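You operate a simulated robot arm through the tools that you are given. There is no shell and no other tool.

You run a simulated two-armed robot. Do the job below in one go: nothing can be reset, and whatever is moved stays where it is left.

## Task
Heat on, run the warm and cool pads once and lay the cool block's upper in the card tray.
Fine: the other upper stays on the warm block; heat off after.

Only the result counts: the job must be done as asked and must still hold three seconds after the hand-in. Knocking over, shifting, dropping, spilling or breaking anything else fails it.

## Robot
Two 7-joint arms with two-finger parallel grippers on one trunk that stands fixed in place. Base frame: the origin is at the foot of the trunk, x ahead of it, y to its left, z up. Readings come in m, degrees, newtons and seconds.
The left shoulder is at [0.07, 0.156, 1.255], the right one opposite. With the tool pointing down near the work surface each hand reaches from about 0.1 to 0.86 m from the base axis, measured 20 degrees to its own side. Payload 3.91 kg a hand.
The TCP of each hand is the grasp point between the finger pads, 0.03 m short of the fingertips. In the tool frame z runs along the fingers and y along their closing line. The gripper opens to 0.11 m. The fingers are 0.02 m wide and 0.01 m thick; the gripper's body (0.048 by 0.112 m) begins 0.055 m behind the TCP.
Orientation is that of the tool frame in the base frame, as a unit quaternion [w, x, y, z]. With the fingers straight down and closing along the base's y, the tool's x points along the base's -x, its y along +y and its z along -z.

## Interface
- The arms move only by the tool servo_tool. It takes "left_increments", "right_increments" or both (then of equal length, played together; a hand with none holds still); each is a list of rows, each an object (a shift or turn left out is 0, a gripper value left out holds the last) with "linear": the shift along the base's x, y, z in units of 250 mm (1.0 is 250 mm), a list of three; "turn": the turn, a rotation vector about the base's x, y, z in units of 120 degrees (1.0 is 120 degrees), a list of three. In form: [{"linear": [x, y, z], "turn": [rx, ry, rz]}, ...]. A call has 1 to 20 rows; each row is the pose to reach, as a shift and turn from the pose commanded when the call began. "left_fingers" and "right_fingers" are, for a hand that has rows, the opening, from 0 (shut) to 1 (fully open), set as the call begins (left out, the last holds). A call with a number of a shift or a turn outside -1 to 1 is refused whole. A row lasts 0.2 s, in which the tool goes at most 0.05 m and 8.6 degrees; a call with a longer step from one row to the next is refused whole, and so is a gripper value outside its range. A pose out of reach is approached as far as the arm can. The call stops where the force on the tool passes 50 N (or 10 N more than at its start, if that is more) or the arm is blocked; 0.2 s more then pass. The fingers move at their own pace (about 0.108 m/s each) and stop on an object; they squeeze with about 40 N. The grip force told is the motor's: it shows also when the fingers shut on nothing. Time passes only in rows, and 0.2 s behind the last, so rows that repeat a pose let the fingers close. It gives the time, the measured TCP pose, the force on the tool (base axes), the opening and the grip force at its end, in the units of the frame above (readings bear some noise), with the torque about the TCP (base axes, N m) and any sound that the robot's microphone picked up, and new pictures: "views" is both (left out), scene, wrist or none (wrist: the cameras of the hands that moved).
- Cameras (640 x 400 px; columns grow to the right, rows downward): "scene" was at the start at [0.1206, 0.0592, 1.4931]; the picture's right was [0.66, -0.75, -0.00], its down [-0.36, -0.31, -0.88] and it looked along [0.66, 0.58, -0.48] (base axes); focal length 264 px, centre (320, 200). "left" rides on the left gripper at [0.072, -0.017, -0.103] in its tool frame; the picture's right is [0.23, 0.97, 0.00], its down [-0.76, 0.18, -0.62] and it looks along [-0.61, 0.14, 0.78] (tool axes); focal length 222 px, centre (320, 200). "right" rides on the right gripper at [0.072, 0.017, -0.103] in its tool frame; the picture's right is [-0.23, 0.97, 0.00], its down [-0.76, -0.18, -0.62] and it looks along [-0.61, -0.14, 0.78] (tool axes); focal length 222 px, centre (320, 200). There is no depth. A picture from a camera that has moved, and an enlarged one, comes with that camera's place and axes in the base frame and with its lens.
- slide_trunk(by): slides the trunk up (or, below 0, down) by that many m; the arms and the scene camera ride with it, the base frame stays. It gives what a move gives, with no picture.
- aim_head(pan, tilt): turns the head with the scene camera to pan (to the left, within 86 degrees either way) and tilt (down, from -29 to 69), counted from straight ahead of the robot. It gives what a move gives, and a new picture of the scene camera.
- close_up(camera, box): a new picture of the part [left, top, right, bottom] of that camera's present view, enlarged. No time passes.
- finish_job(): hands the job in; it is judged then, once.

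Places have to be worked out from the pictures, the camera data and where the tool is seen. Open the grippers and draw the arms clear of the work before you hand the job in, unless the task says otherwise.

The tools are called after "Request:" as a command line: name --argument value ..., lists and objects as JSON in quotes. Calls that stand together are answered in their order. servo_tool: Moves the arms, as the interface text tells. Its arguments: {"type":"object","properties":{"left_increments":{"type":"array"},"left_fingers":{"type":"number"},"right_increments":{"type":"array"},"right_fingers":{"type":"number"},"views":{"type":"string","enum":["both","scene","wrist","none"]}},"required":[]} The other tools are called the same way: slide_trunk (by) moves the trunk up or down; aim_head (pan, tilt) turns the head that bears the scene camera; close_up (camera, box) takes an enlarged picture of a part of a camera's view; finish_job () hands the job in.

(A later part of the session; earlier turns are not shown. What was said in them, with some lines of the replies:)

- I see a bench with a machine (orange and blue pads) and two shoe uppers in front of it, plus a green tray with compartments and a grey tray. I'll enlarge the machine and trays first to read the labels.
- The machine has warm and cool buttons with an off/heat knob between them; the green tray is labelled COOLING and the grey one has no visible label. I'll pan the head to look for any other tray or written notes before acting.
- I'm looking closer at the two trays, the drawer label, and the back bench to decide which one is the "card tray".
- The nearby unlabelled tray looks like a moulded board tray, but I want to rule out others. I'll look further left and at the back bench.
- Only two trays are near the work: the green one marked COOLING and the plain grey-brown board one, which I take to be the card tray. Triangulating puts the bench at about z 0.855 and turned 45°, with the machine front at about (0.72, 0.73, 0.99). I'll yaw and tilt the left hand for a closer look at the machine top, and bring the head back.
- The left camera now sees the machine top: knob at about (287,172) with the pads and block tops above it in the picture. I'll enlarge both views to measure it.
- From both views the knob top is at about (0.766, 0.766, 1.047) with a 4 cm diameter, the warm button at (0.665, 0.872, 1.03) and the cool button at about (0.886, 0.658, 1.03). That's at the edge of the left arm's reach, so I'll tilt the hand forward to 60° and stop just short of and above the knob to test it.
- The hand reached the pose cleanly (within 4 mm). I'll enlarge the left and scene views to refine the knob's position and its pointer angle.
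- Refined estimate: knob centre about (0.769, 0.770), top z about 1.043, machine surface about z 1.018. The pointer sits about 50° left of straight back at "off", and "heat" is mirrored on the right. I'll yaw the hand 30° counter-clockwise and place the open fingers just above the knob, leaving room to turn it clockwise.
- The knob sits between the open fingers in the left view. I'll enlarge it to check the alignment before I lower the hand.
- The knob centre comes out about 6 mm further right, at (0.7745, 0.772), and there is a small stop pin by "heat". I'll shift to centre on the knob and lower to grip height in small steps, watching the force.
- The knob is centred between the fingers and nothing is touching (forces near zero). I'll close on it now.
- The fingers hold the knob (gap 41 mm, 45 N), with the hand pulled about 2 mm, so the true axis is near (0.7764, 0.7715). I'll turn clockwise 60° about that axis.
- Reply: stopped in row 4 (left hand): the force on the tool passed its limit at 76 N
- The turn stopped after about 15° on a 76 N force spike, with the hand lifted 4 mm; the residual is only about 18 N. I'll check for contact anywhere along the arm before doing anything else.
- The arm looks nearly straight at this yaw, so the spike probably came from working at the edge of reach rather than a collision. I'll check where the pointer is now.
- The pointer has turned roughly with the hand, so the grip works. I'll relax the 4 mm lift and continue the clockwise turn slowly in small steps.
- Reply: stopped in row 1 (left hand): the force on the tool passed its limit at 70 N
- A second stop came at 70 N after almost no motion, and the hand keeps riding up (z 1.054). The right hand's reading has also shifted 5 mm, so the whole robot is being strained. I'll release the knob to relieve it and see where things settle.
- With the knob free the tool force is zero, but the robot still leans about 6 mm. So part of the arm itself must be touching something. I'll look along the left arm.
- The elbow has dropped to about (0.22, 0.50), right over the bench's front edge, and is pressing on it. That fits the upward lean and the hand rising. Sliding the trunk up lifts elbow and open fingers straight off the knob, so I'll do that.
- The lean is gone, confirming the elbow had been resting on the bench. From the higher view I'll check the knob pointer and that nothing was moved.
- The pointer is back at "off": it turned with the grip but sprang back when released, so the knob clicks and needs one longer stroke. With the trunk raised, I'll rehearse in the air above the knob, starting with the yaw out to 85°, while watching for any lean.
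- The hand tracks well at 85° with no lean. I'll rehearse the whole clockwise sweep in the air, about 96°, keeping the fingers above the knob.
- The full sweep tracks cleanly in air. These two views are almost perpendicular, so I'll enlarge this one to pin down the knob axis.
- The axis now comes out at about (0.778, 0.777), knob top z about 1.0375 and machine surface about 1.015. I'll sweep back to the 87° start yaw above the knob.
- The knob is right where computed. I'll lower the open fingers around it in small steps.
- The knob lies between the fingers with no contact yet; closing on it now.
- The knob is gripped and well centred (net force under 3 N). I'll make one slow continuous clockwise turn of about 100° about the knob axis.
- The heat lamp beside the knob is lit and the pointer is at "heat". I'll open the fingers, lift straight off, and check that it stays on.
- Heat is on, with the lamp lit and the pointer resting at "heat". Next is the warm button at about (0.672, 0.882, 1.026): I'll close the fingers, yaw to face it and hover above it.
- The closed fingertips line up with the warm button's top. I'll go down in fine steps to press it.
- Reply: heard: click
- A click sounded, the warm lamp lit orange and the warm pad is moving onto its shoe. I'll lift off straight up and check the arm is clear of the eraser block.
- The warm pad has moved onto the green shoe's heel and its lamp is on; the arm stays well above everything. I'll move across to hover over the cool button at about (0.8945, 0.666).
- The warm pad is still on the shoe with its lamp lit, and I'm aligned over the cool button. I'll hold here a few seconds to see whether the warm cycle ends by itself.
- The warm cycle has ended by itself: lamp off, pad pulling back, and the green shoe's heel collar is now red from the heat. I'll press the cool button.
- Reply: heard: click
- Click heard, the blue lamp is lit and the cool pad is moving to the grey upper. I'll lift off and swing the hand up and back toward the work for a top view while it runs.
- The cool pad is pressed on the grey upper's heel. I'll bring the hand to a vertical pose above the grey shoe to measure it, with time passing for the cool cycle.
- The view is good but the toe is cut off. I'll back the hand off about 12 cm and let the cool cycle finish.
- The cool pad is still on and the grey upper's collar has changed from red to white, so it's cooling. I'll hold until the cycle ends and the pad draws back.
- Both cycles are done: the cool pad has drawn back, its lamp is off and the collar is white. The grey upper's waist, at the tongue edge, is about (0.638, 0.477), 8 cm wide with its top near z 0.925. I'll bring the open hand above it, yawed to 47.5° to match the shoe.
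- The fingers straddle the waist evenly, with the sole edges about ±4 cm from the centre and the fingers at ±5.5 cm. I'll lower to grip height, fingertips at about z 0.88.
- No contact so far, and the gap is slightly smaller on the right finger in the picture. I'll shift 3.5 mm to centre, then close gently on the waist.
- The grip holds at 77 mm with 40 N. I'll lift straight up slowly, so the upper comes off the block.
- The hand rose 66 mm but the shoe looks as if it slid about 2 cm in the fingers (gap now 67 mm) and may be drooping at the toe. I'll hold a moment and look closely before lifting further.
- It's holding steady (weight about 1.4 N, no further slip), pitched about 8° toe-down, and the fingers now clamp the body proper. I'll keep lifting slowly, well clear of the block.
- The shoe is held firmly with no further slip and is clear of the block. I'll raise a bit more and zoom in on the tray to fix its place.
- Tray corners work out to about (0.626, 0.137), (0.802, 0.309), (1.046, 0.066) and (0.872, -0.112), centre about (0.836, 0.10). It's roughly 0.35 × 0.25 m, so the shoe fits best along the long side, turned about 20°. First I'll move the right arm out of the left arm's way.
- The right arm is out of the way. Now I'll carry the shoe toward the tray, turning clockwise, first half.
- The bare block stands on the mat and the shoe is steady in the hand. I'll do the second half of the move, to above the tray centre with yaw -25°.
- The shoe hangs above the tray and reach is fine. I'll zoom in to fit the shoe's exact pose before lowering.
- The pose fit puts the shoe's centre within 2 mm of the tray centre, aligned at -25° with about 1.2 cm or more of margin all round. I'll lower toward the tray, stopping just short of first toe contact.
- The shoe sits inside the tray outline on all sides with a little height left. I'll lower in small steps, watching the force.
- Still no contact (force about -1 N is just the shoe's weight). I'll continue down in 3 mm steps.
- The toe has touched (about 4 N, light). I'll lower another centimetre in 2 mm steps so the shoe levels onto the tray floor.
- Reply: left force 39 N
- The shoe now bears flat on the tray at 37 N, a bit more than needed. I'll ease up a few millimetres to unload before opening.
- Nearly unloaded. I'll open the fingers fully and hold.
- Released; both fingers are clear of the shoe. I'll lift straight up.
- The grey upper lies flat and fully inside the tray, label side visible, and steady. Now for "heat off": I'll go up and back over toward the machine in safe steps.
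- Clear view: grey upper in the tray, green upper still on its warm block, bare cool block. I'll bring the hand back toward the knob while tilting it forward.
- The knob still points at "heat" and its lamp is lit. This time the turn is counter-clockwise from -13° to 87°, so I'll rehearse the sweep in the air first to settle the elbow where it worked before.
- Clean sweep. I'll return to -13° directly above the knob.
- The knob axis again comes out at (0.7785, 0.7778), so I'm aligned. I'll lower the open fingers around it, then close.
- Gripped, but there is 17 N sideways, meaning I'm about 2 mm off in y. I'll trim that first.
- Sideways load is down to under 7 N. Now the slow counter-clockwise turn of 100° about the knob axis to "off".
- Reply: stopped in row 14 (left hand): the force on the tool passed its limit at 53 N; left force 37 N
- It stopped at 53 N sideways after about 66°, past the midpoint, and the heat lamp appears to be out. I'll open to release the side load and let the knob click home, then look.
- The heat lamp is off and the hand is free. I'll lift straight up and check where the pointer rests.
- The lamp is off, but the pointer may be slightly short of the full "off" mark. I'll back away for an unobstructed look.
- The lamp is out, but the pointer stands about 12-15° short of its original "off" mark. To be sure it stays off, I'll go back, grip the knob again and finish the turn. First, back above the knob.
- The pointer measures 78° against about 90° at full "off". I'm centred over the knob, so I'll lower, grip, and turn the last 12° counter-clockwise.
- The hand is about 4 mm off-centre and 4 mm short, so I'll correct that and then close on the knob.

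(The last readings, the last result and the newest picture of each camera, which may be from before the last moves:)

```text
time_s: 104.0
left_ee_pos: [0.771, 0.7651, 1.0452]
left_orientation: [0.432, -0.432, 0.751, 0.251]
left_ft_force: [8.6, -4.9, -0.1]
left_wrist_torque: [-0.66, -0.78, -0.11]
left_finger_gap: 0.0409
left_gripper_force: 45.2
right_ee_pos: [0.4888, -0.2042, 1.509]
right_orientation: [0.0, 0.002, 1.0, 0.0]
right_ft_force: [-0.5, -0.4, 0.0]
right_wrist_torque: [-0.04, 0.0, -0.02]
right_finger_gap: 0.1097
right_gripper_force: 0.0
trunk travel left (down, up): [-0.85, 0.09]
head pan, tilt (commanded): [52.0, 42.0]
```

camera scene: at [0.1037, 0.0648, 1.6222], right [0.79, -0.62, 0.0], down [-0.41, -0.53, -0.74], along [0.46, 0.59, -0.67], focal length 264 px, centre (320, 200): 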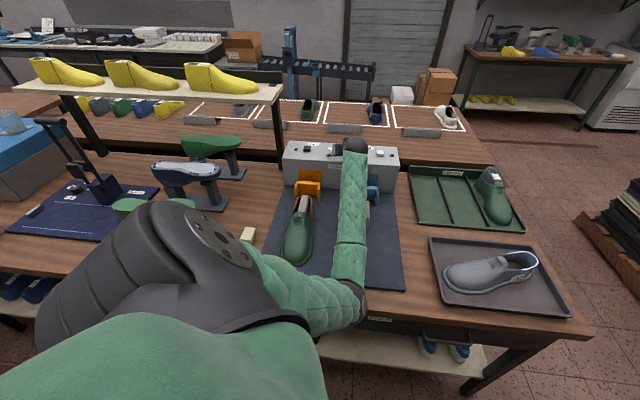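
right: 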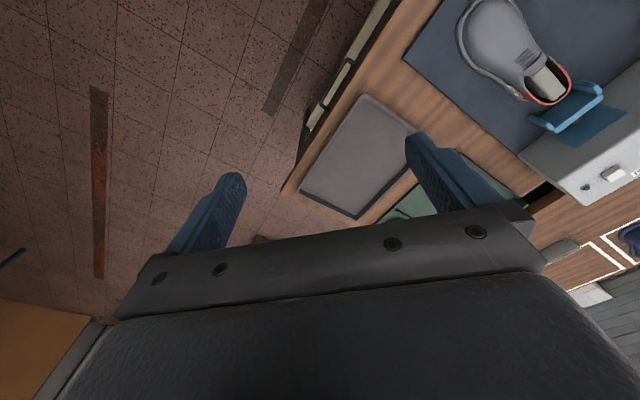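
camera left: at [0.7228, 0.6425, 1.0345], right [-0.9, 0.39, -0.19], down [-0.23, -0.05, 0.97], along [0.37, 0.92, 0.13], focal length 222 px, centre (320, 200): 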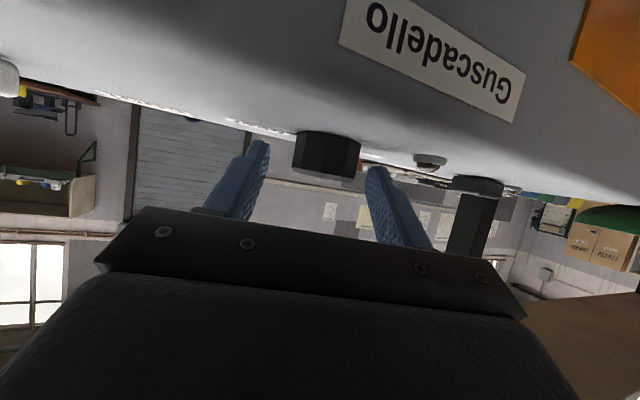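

Gripped with a light side load. I'll turn 15° further counter-clockwise, slowly.

Request:
servo_tool --left_increments '[{"linear": [0.006, -0.0032, 0], "turn": [0, 0, 0.0208]}, {"linear": [0.0082, -0.0044, 0], "turn": [0, 0, 0.0417]}, {"linear": [0.0106, -0.0056, 0], "turn": [0, 0, 0.0625]}, {"linear": [0.0131, -0.0064, 0], "turn": [0, 0, 0.0833]}, {"linear": [0.0156, -0.0072, 0], "turn": [0, 0, 0.1042]}, {"linear": [0.0181, -0.008, 0], "turn": [0, 0, 0.125]}]' --views "wrist"

Request:
servo_tool --left_increments '[{"linear": [0, 0, 0]}, {"linear": [0, 0, 0]}, {"linear": [0, 0, 0]}]' --left_fingers 0.6 --views "none"

Request:
servo_tool --left_increments '[{"linear": [0, 0, 0.05]}, {"linear": [0, 0, 0.13]}, {"linear": [0, 0, 0.24]}, {"linear": [0, 0, 0.3]}]' --left_fingers 0.6 --views "both"

Request:
close_up --camera "left" --box '[260, 0, 440, 110]'

```text
time_s: 105.4
left_ee_pos: [0.7745, 0.7651, 1.0449]
left_orientation: [0.395, -0.528, 0.687, 0.306]
left_ft_force: [6.8, -0.6, 1.5]
left_wrist_torque: [-0.52, -0.47, -0.9]
left_finger_gap: 0.0415
left_gripper_force: 44.8
right_ee_pos: [0.489, -0.2042, 1.5085]
right_orientation: [0.0, 0.002, 1.0, 0.002]
right_ft_force: [0.6, 0.2, -0.4]
right_wrist_torque: [-0.02, 0.0, -0.01]
right_finger_gap: 0.11
right_gripper_force: 0.1
trunk travel left (down, up): [-0.85, 0.09]
head pan, tilt (commanded): [52.0, 42.0]
camera left: at [0.7588, 0.6389, 1.0338], right [-0.97, 0.14, -0.19], down [-0.21, -0.11, 0.97], along [0.12, 0.98, 0.13], focal length 222 px, centre (320, 200)
```

left: 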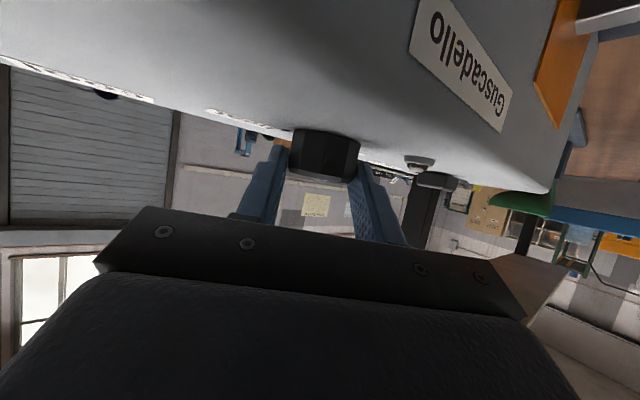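

```text
time_s: 106.2
left_ee_pos: [0.7735, 0.7657, 1.0442]
left_orientation: [0.395, -0.527, 0.687, 0.305]
left_ft_force: [0.5, 0.1, 0.0]
left_wrist_torque: [0.04, 0.0, -0.03]
left_finger_gap: 0.0661
left_gripper_force: 0.1
right_ee_pos: [0.4889, -0.2039, 1.508]
right_orientation: [0.0, 0.001, 1.0, 0.001]
right_ft_force: [0.4, -0.7, -0.4]
right_wrist_torque: [0.0, 0.0, 0.01]
right_finger_gap: 0.11
right_gripper_force: 0.1
trunk travel left (down, up): [-0.85, 0.09]
head pan, tilt (commanded): [52.0, 42.0]
```

```text
time_s: 107.2
left_ee_pos: [0.7729, 0.7664, 1.1205]
left_orientation: [0.395, -0.527, 0.688, 0.305]
left_ft_force: [-0.1, 0.7, -0.7]
left_wrist_torque: [-0.01, 0.01, -0.02]
left_finger_gap: 0.066
left_gripper_force: 0.2
right_ee_pos: [0.4877, -0.2045, 1.5094]
right_orientation: [0.0, 0.002, 1.0, 0.001]
right_ft_force: [0.8, 0.3, 0.8]
right_wrist_torque: [0.01, 0.0, -0.01]
right_finger_gap: 0.1098
right_gripper_force: 0.1
trunk travel left (down, up): [-0.85, 0.09]
head pan, tilt (commanded): [52.0, 42.0]
camera scene: at [0.1036, 0.0648, 1.6222], right [0.79, -0.62, 0.0], down [-0.41, -0.53, -0.74], along [0.46, 0.59, -0.67], focal length 264 px, centre (320, 200)
camera left: at [0.7579, 0.639, 1.1097], right [-0.97, 0.14, -0.19], down [-0.21, -0.11, 0.97], along [0.12, 0.98, 0.13], focal length 222 px, centre (320, 200)
```

scene: 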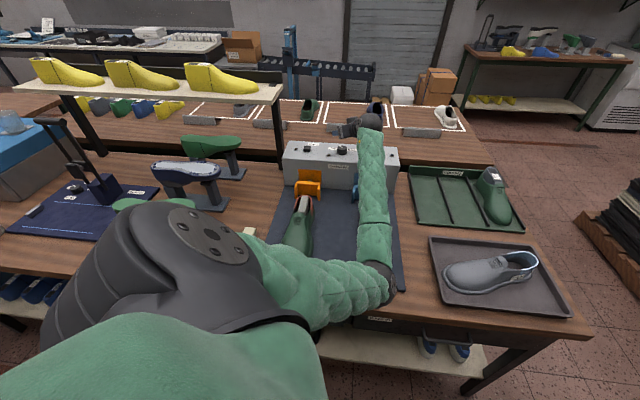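
left: 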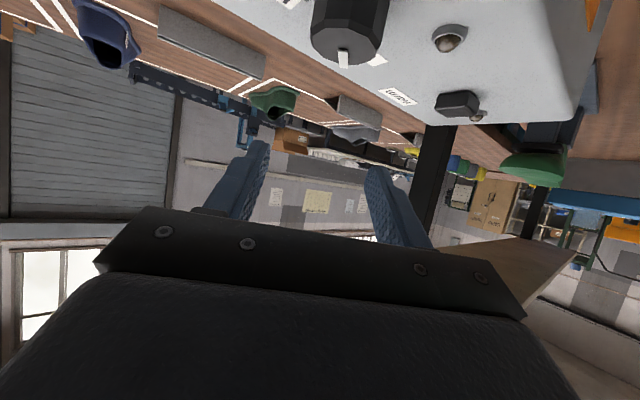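

```text
3.56 times, centred on (350, 55) of left
camera zoom: at [0.7579, 0.639, 1.1097], right [-0.97, 0.14, -0.19], down [-0.21, -0.11, 0.97], along [0.12, 0.98, 0.13], focal length 790 px, centre (213, 716)
```

zoom: 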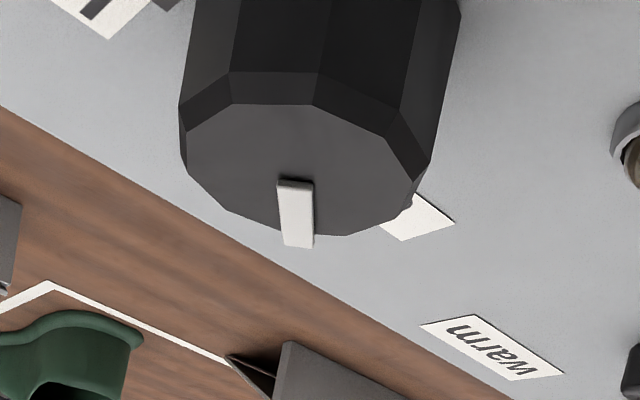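

The pointer is now at its original "off" mark (90°), against the stop, and the lamp is dark. I'll retract the left arm up and away in steps.

Request:
servo_tool --left_increments '[{"linear": [0, 0, 0.15]}, {"linear": [0, -0.02, 0.32]}, {"linear": [-0.04, -0.06, 0.48], "turn": [-0.0537, 0.0144, 0]}, {"linear": [-0.12, -0.1, 0.62], "turn": [-0.1073, 0.0288, 0]}, {"linear": [-0.24, -0.14, 0.72], "turn": [-0.161, 0.0432, 0]}, {"linear": [-0.38, -0.18, 0.8], "turn": [-0.2147, 0.0575, 0]}, {"linear": [-0.54, -0.22, 0.84], "turn": [-0.2683, 0.0719, 0]}, {"linear": [-0.7, -0.26, 0.86], "turn": [-0.322, 0.0863, 0]}]' --left_fingers 1.0 --views "both"

Request:
close_up --camera "scene" --box '[270, 120, 430, 210]'

```text
time_s: 109.0
left_ee_pos: [0.5968, 0.6983, 1.3353]
left_orientation: [0.135, -0.599, 0.782, 0.106]
left_ft_force: [-0.4, 0.0, -0.4]
left_wrist_torque: [0.03, -0.02, -0.01]
left_finger_gap: 0.1101
left_gripper_force: 0.0
right_ee_pos: [0.4874, -0.2044, 1.5088]
right_orientation: [0.0, 0.001, 1.0, 0.001]
right_ft_force: [0.2, 0.8, -0.3]
right_wrist_torque: [0.03, -0.02, -0.02]
right_finger_gap: 0.11
right_gripper_force: 0.0
trunk travel left (down, up): [-0.85, 0.09]
head pan, tilt (commanded): [52.0, 42.0]
camera scene: at [0.1027, 0.0649, 1.6223], right [0.79, -0.62, 0.0], down [-0.41, -0.53, -0.74], along [0.46, 0.59, -0.67], focal length 264 px, centre (320, 200)
camera left: at [0.5873, 0.5937, 1.4089], right [-1.0, 0.05, -0.07], down [-0.04, 0.53, 0.84], along [0.08, 0.84, -0.53], focal length 222 px, centre (320, 200)
```

scene: 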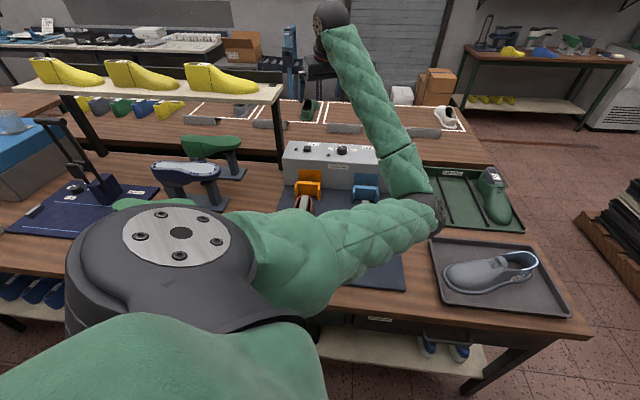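
left: 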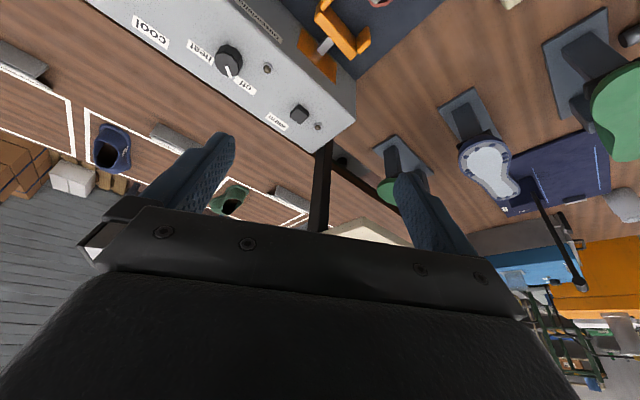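

```text
4.00 times, centred on (350, 165) of scene
camera zoom: at [0.1027, 0.0649, 1.6223], right [0.79, -0.62, 0.0], down [-0.41, -0.53, -0.74], along [0.46, 0.59, -0.67], focal length 1057 px, centre (200, 340)
```

zoom: 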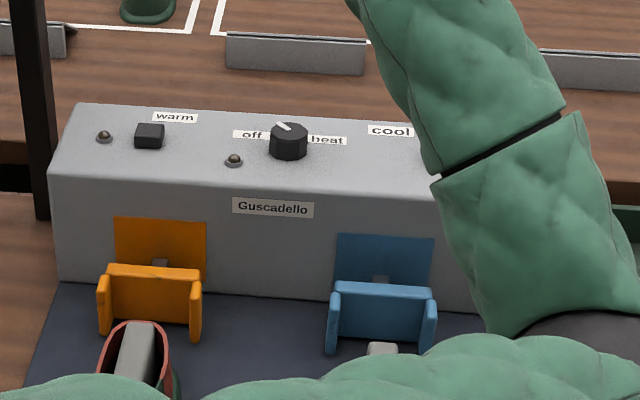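

Everything shows "off" with the pointer and lamp as at the start. I'll turn the wrist back and retract further so the elbow folds clear of the tray and the work.

Request:
servo_tool --left_increments '[{"linear": [-0.04, -0.05, 0.05], "turn": [-0.0193, 0.0145, -0.053]}, {"linear": [-0.09, -0.11, 0.1], "turn": [-0.0386, 0.029, -0.1059]}, {"linear": [-0.14, -0.17, 0.15], "turn": [-0.0579, 0.0435, -0.1589]}, {"linear": [-0.19, -0.23, 0.2], "turn": [-0.0771, 0.058, -0.2118]}, {"linear": [-0.24, -0.29, 0.25], "turn": [-0.0964, 0.0725, -0.2648]}, {"linear": [-0.28, -0.35, 0.29], "turn": [-0.1157, 0.087, -0.3177]}, {"linear": [-0.32, -0.4, 0.32], "turn": [-0.135, 0.1015, -0.3707]}]' --left_fingers 1.0 --views "scene"

```text
time_s: 110.6
left_ee_pos: [0.5192, 0.5988, 1.417]
left_orientation: [0.0, -0.257, 0.966, 0.001]
left_ft_force: [0.2, -0.6, -0.8]
left_wrist_torque: [0.02, 0.0, -0.01]
left_finger_gap: 0.1098
left_gripper_force: 0.0
right_ee_pos: [0.4873, -0.2054, 1.5092]
right_orientation: [0.0, 0.002, 1.0, 0.0]
right_ft_force: [-0.1, -0.9, 0.6]
right_wrist_torque: [0.03, -0.03, 0.0]
right_finger_gap: 0.1098
right_gripper_force: 0.1
trunk travel left (down, up): [-0.85, 0.09]
head pan, tilt (commanded): [52.0, 42.0]
camera scene: at [0.1031, 0.0641, 1.6222], right [0.79, -0.62, 0.0], down [-0.41, -0.53, -0.74], along [0.46, 0.59, -0.67], focal length 264 px, centre (320, 200)
```

scene: 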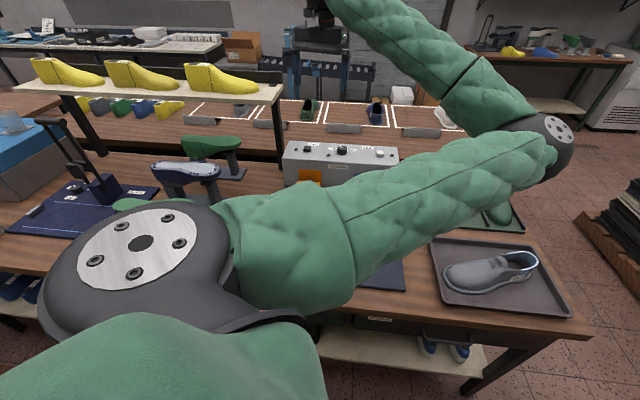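

The arms are well above the work now. I'll take final close-ups of the tray, the warm block with the green upper, and the machine.

Request:
close_up --camera "scene" --box '[410, 220, 590, 330]'

Request:
close_up --camera "scene" --box '[270, 130, 410, 210]'

Request:
close_up --camera "left" --box '[100, 0, 560, 220]'

Request:
close_up --camera "right" --box '[320, 0, 640, 200]'

```text
3.56 times, centred on (500, 275) of scene
camera zoom: at [0.1031, 0.0641, 1.6222], right [0.79, -0.62, 0.0], down [-0.41, -0.53, -0.74], along [0.46, 0.59, -0.67], focal length 940 px, centre (-320, -67)
```

zoom: 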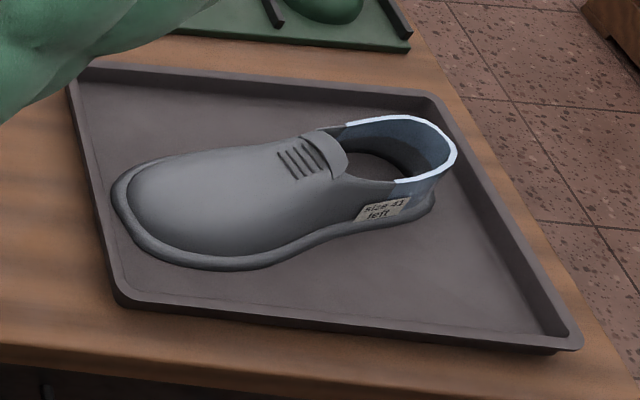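

```text
4.57 times, centred on (340, 170) of scene
camera zoom: at [0.1031, 0.0641, 1.6222], right [0.79, -0.62, 0.0], down [-0.41, -0.53, -0.74], along [0.46, 0.59, -0.67], focal length 1208 px, centre (229, 337)
```

zoom: 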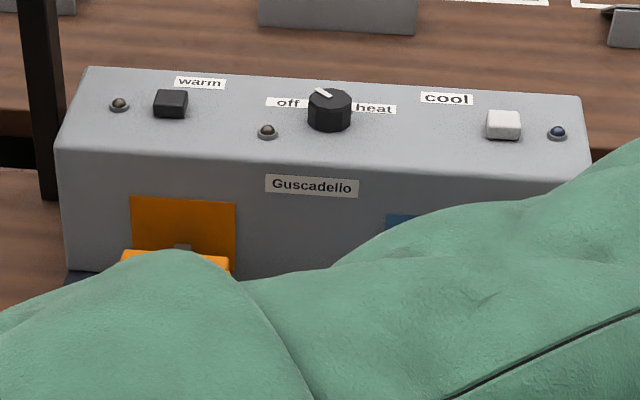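

```text
1.39 times, centred on (330, 110) of left
camera zoom: at [0.4642, 0.5469, 1.5199], right [-0.68, 0.73, 0.0], down [0.57, 0.53, 0.62], along [0.46, 0.43, -0.78], focal length 309 px, centre (306, 325)
```

zoom: 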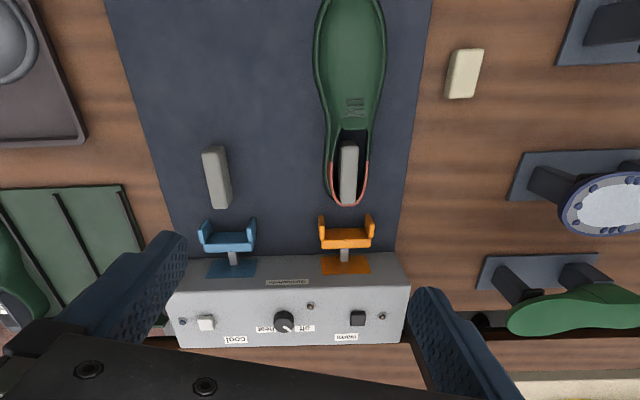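

```text
2.00 times, centred on (480, 100) of right
camera zoom: at [0.4149, -0.1899, 1.6118], right [0.23, 0.97, 0.0], down [0.76, -0.18, 0.62], along [0.61, -0.14, -0.78], focal length 444 px, centre (0, 400)
```

zoom: 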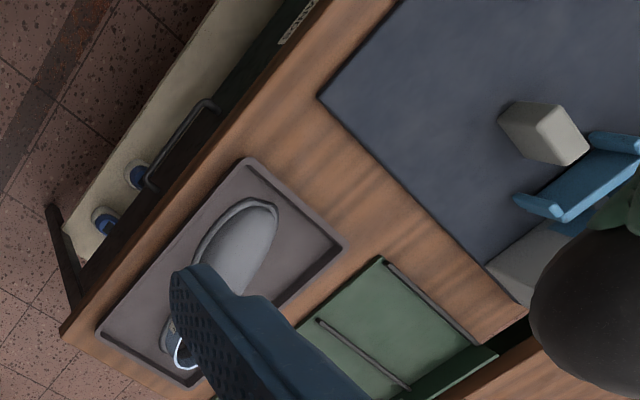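

The grey upper lies fully inside the tray, the green upper is still on the warm block, and the knob is at "off" with all lamps dark. Both pads are drawn back, both grippers are open and the arms are clear, so I'm handing in.

Request:
finish_job

```text
The job is handed in.
```

I handed the job in with every step done, though which tray you meant was my guess. I put the cooled upper in the plain grey-brown tray, because the other one is marked COOLING and no tray is labelled "card".

- **Heat on:** I turned the knob to "heat" and its lamp lit.
- **Pads:** I pressed the warm and cool buttons once each. Each gave a click, its lamp lit, and each pad pressed its upper and drew back by itself.
- **Cool upper:** the grey upper is off the cool block and lies flat, fully inside the tray. It slid about 2 cm in the fingers as I lifted it but was not dropped.
- **Warm upper:** the green upper is still on the warm block.
- **Heat off:** the knob is back at its starting "off" mark and all the lamps are dark. This took a second grip, because the first turn stopped about 12° short.

**Elbow contact:** on my first try at the knob, the left elbow pressed against the bench's front edge. I raised the trunk to clear it. In the pictures I saw nothing moved or knocked over.

Both grippers are open and the arms are clear of the work.
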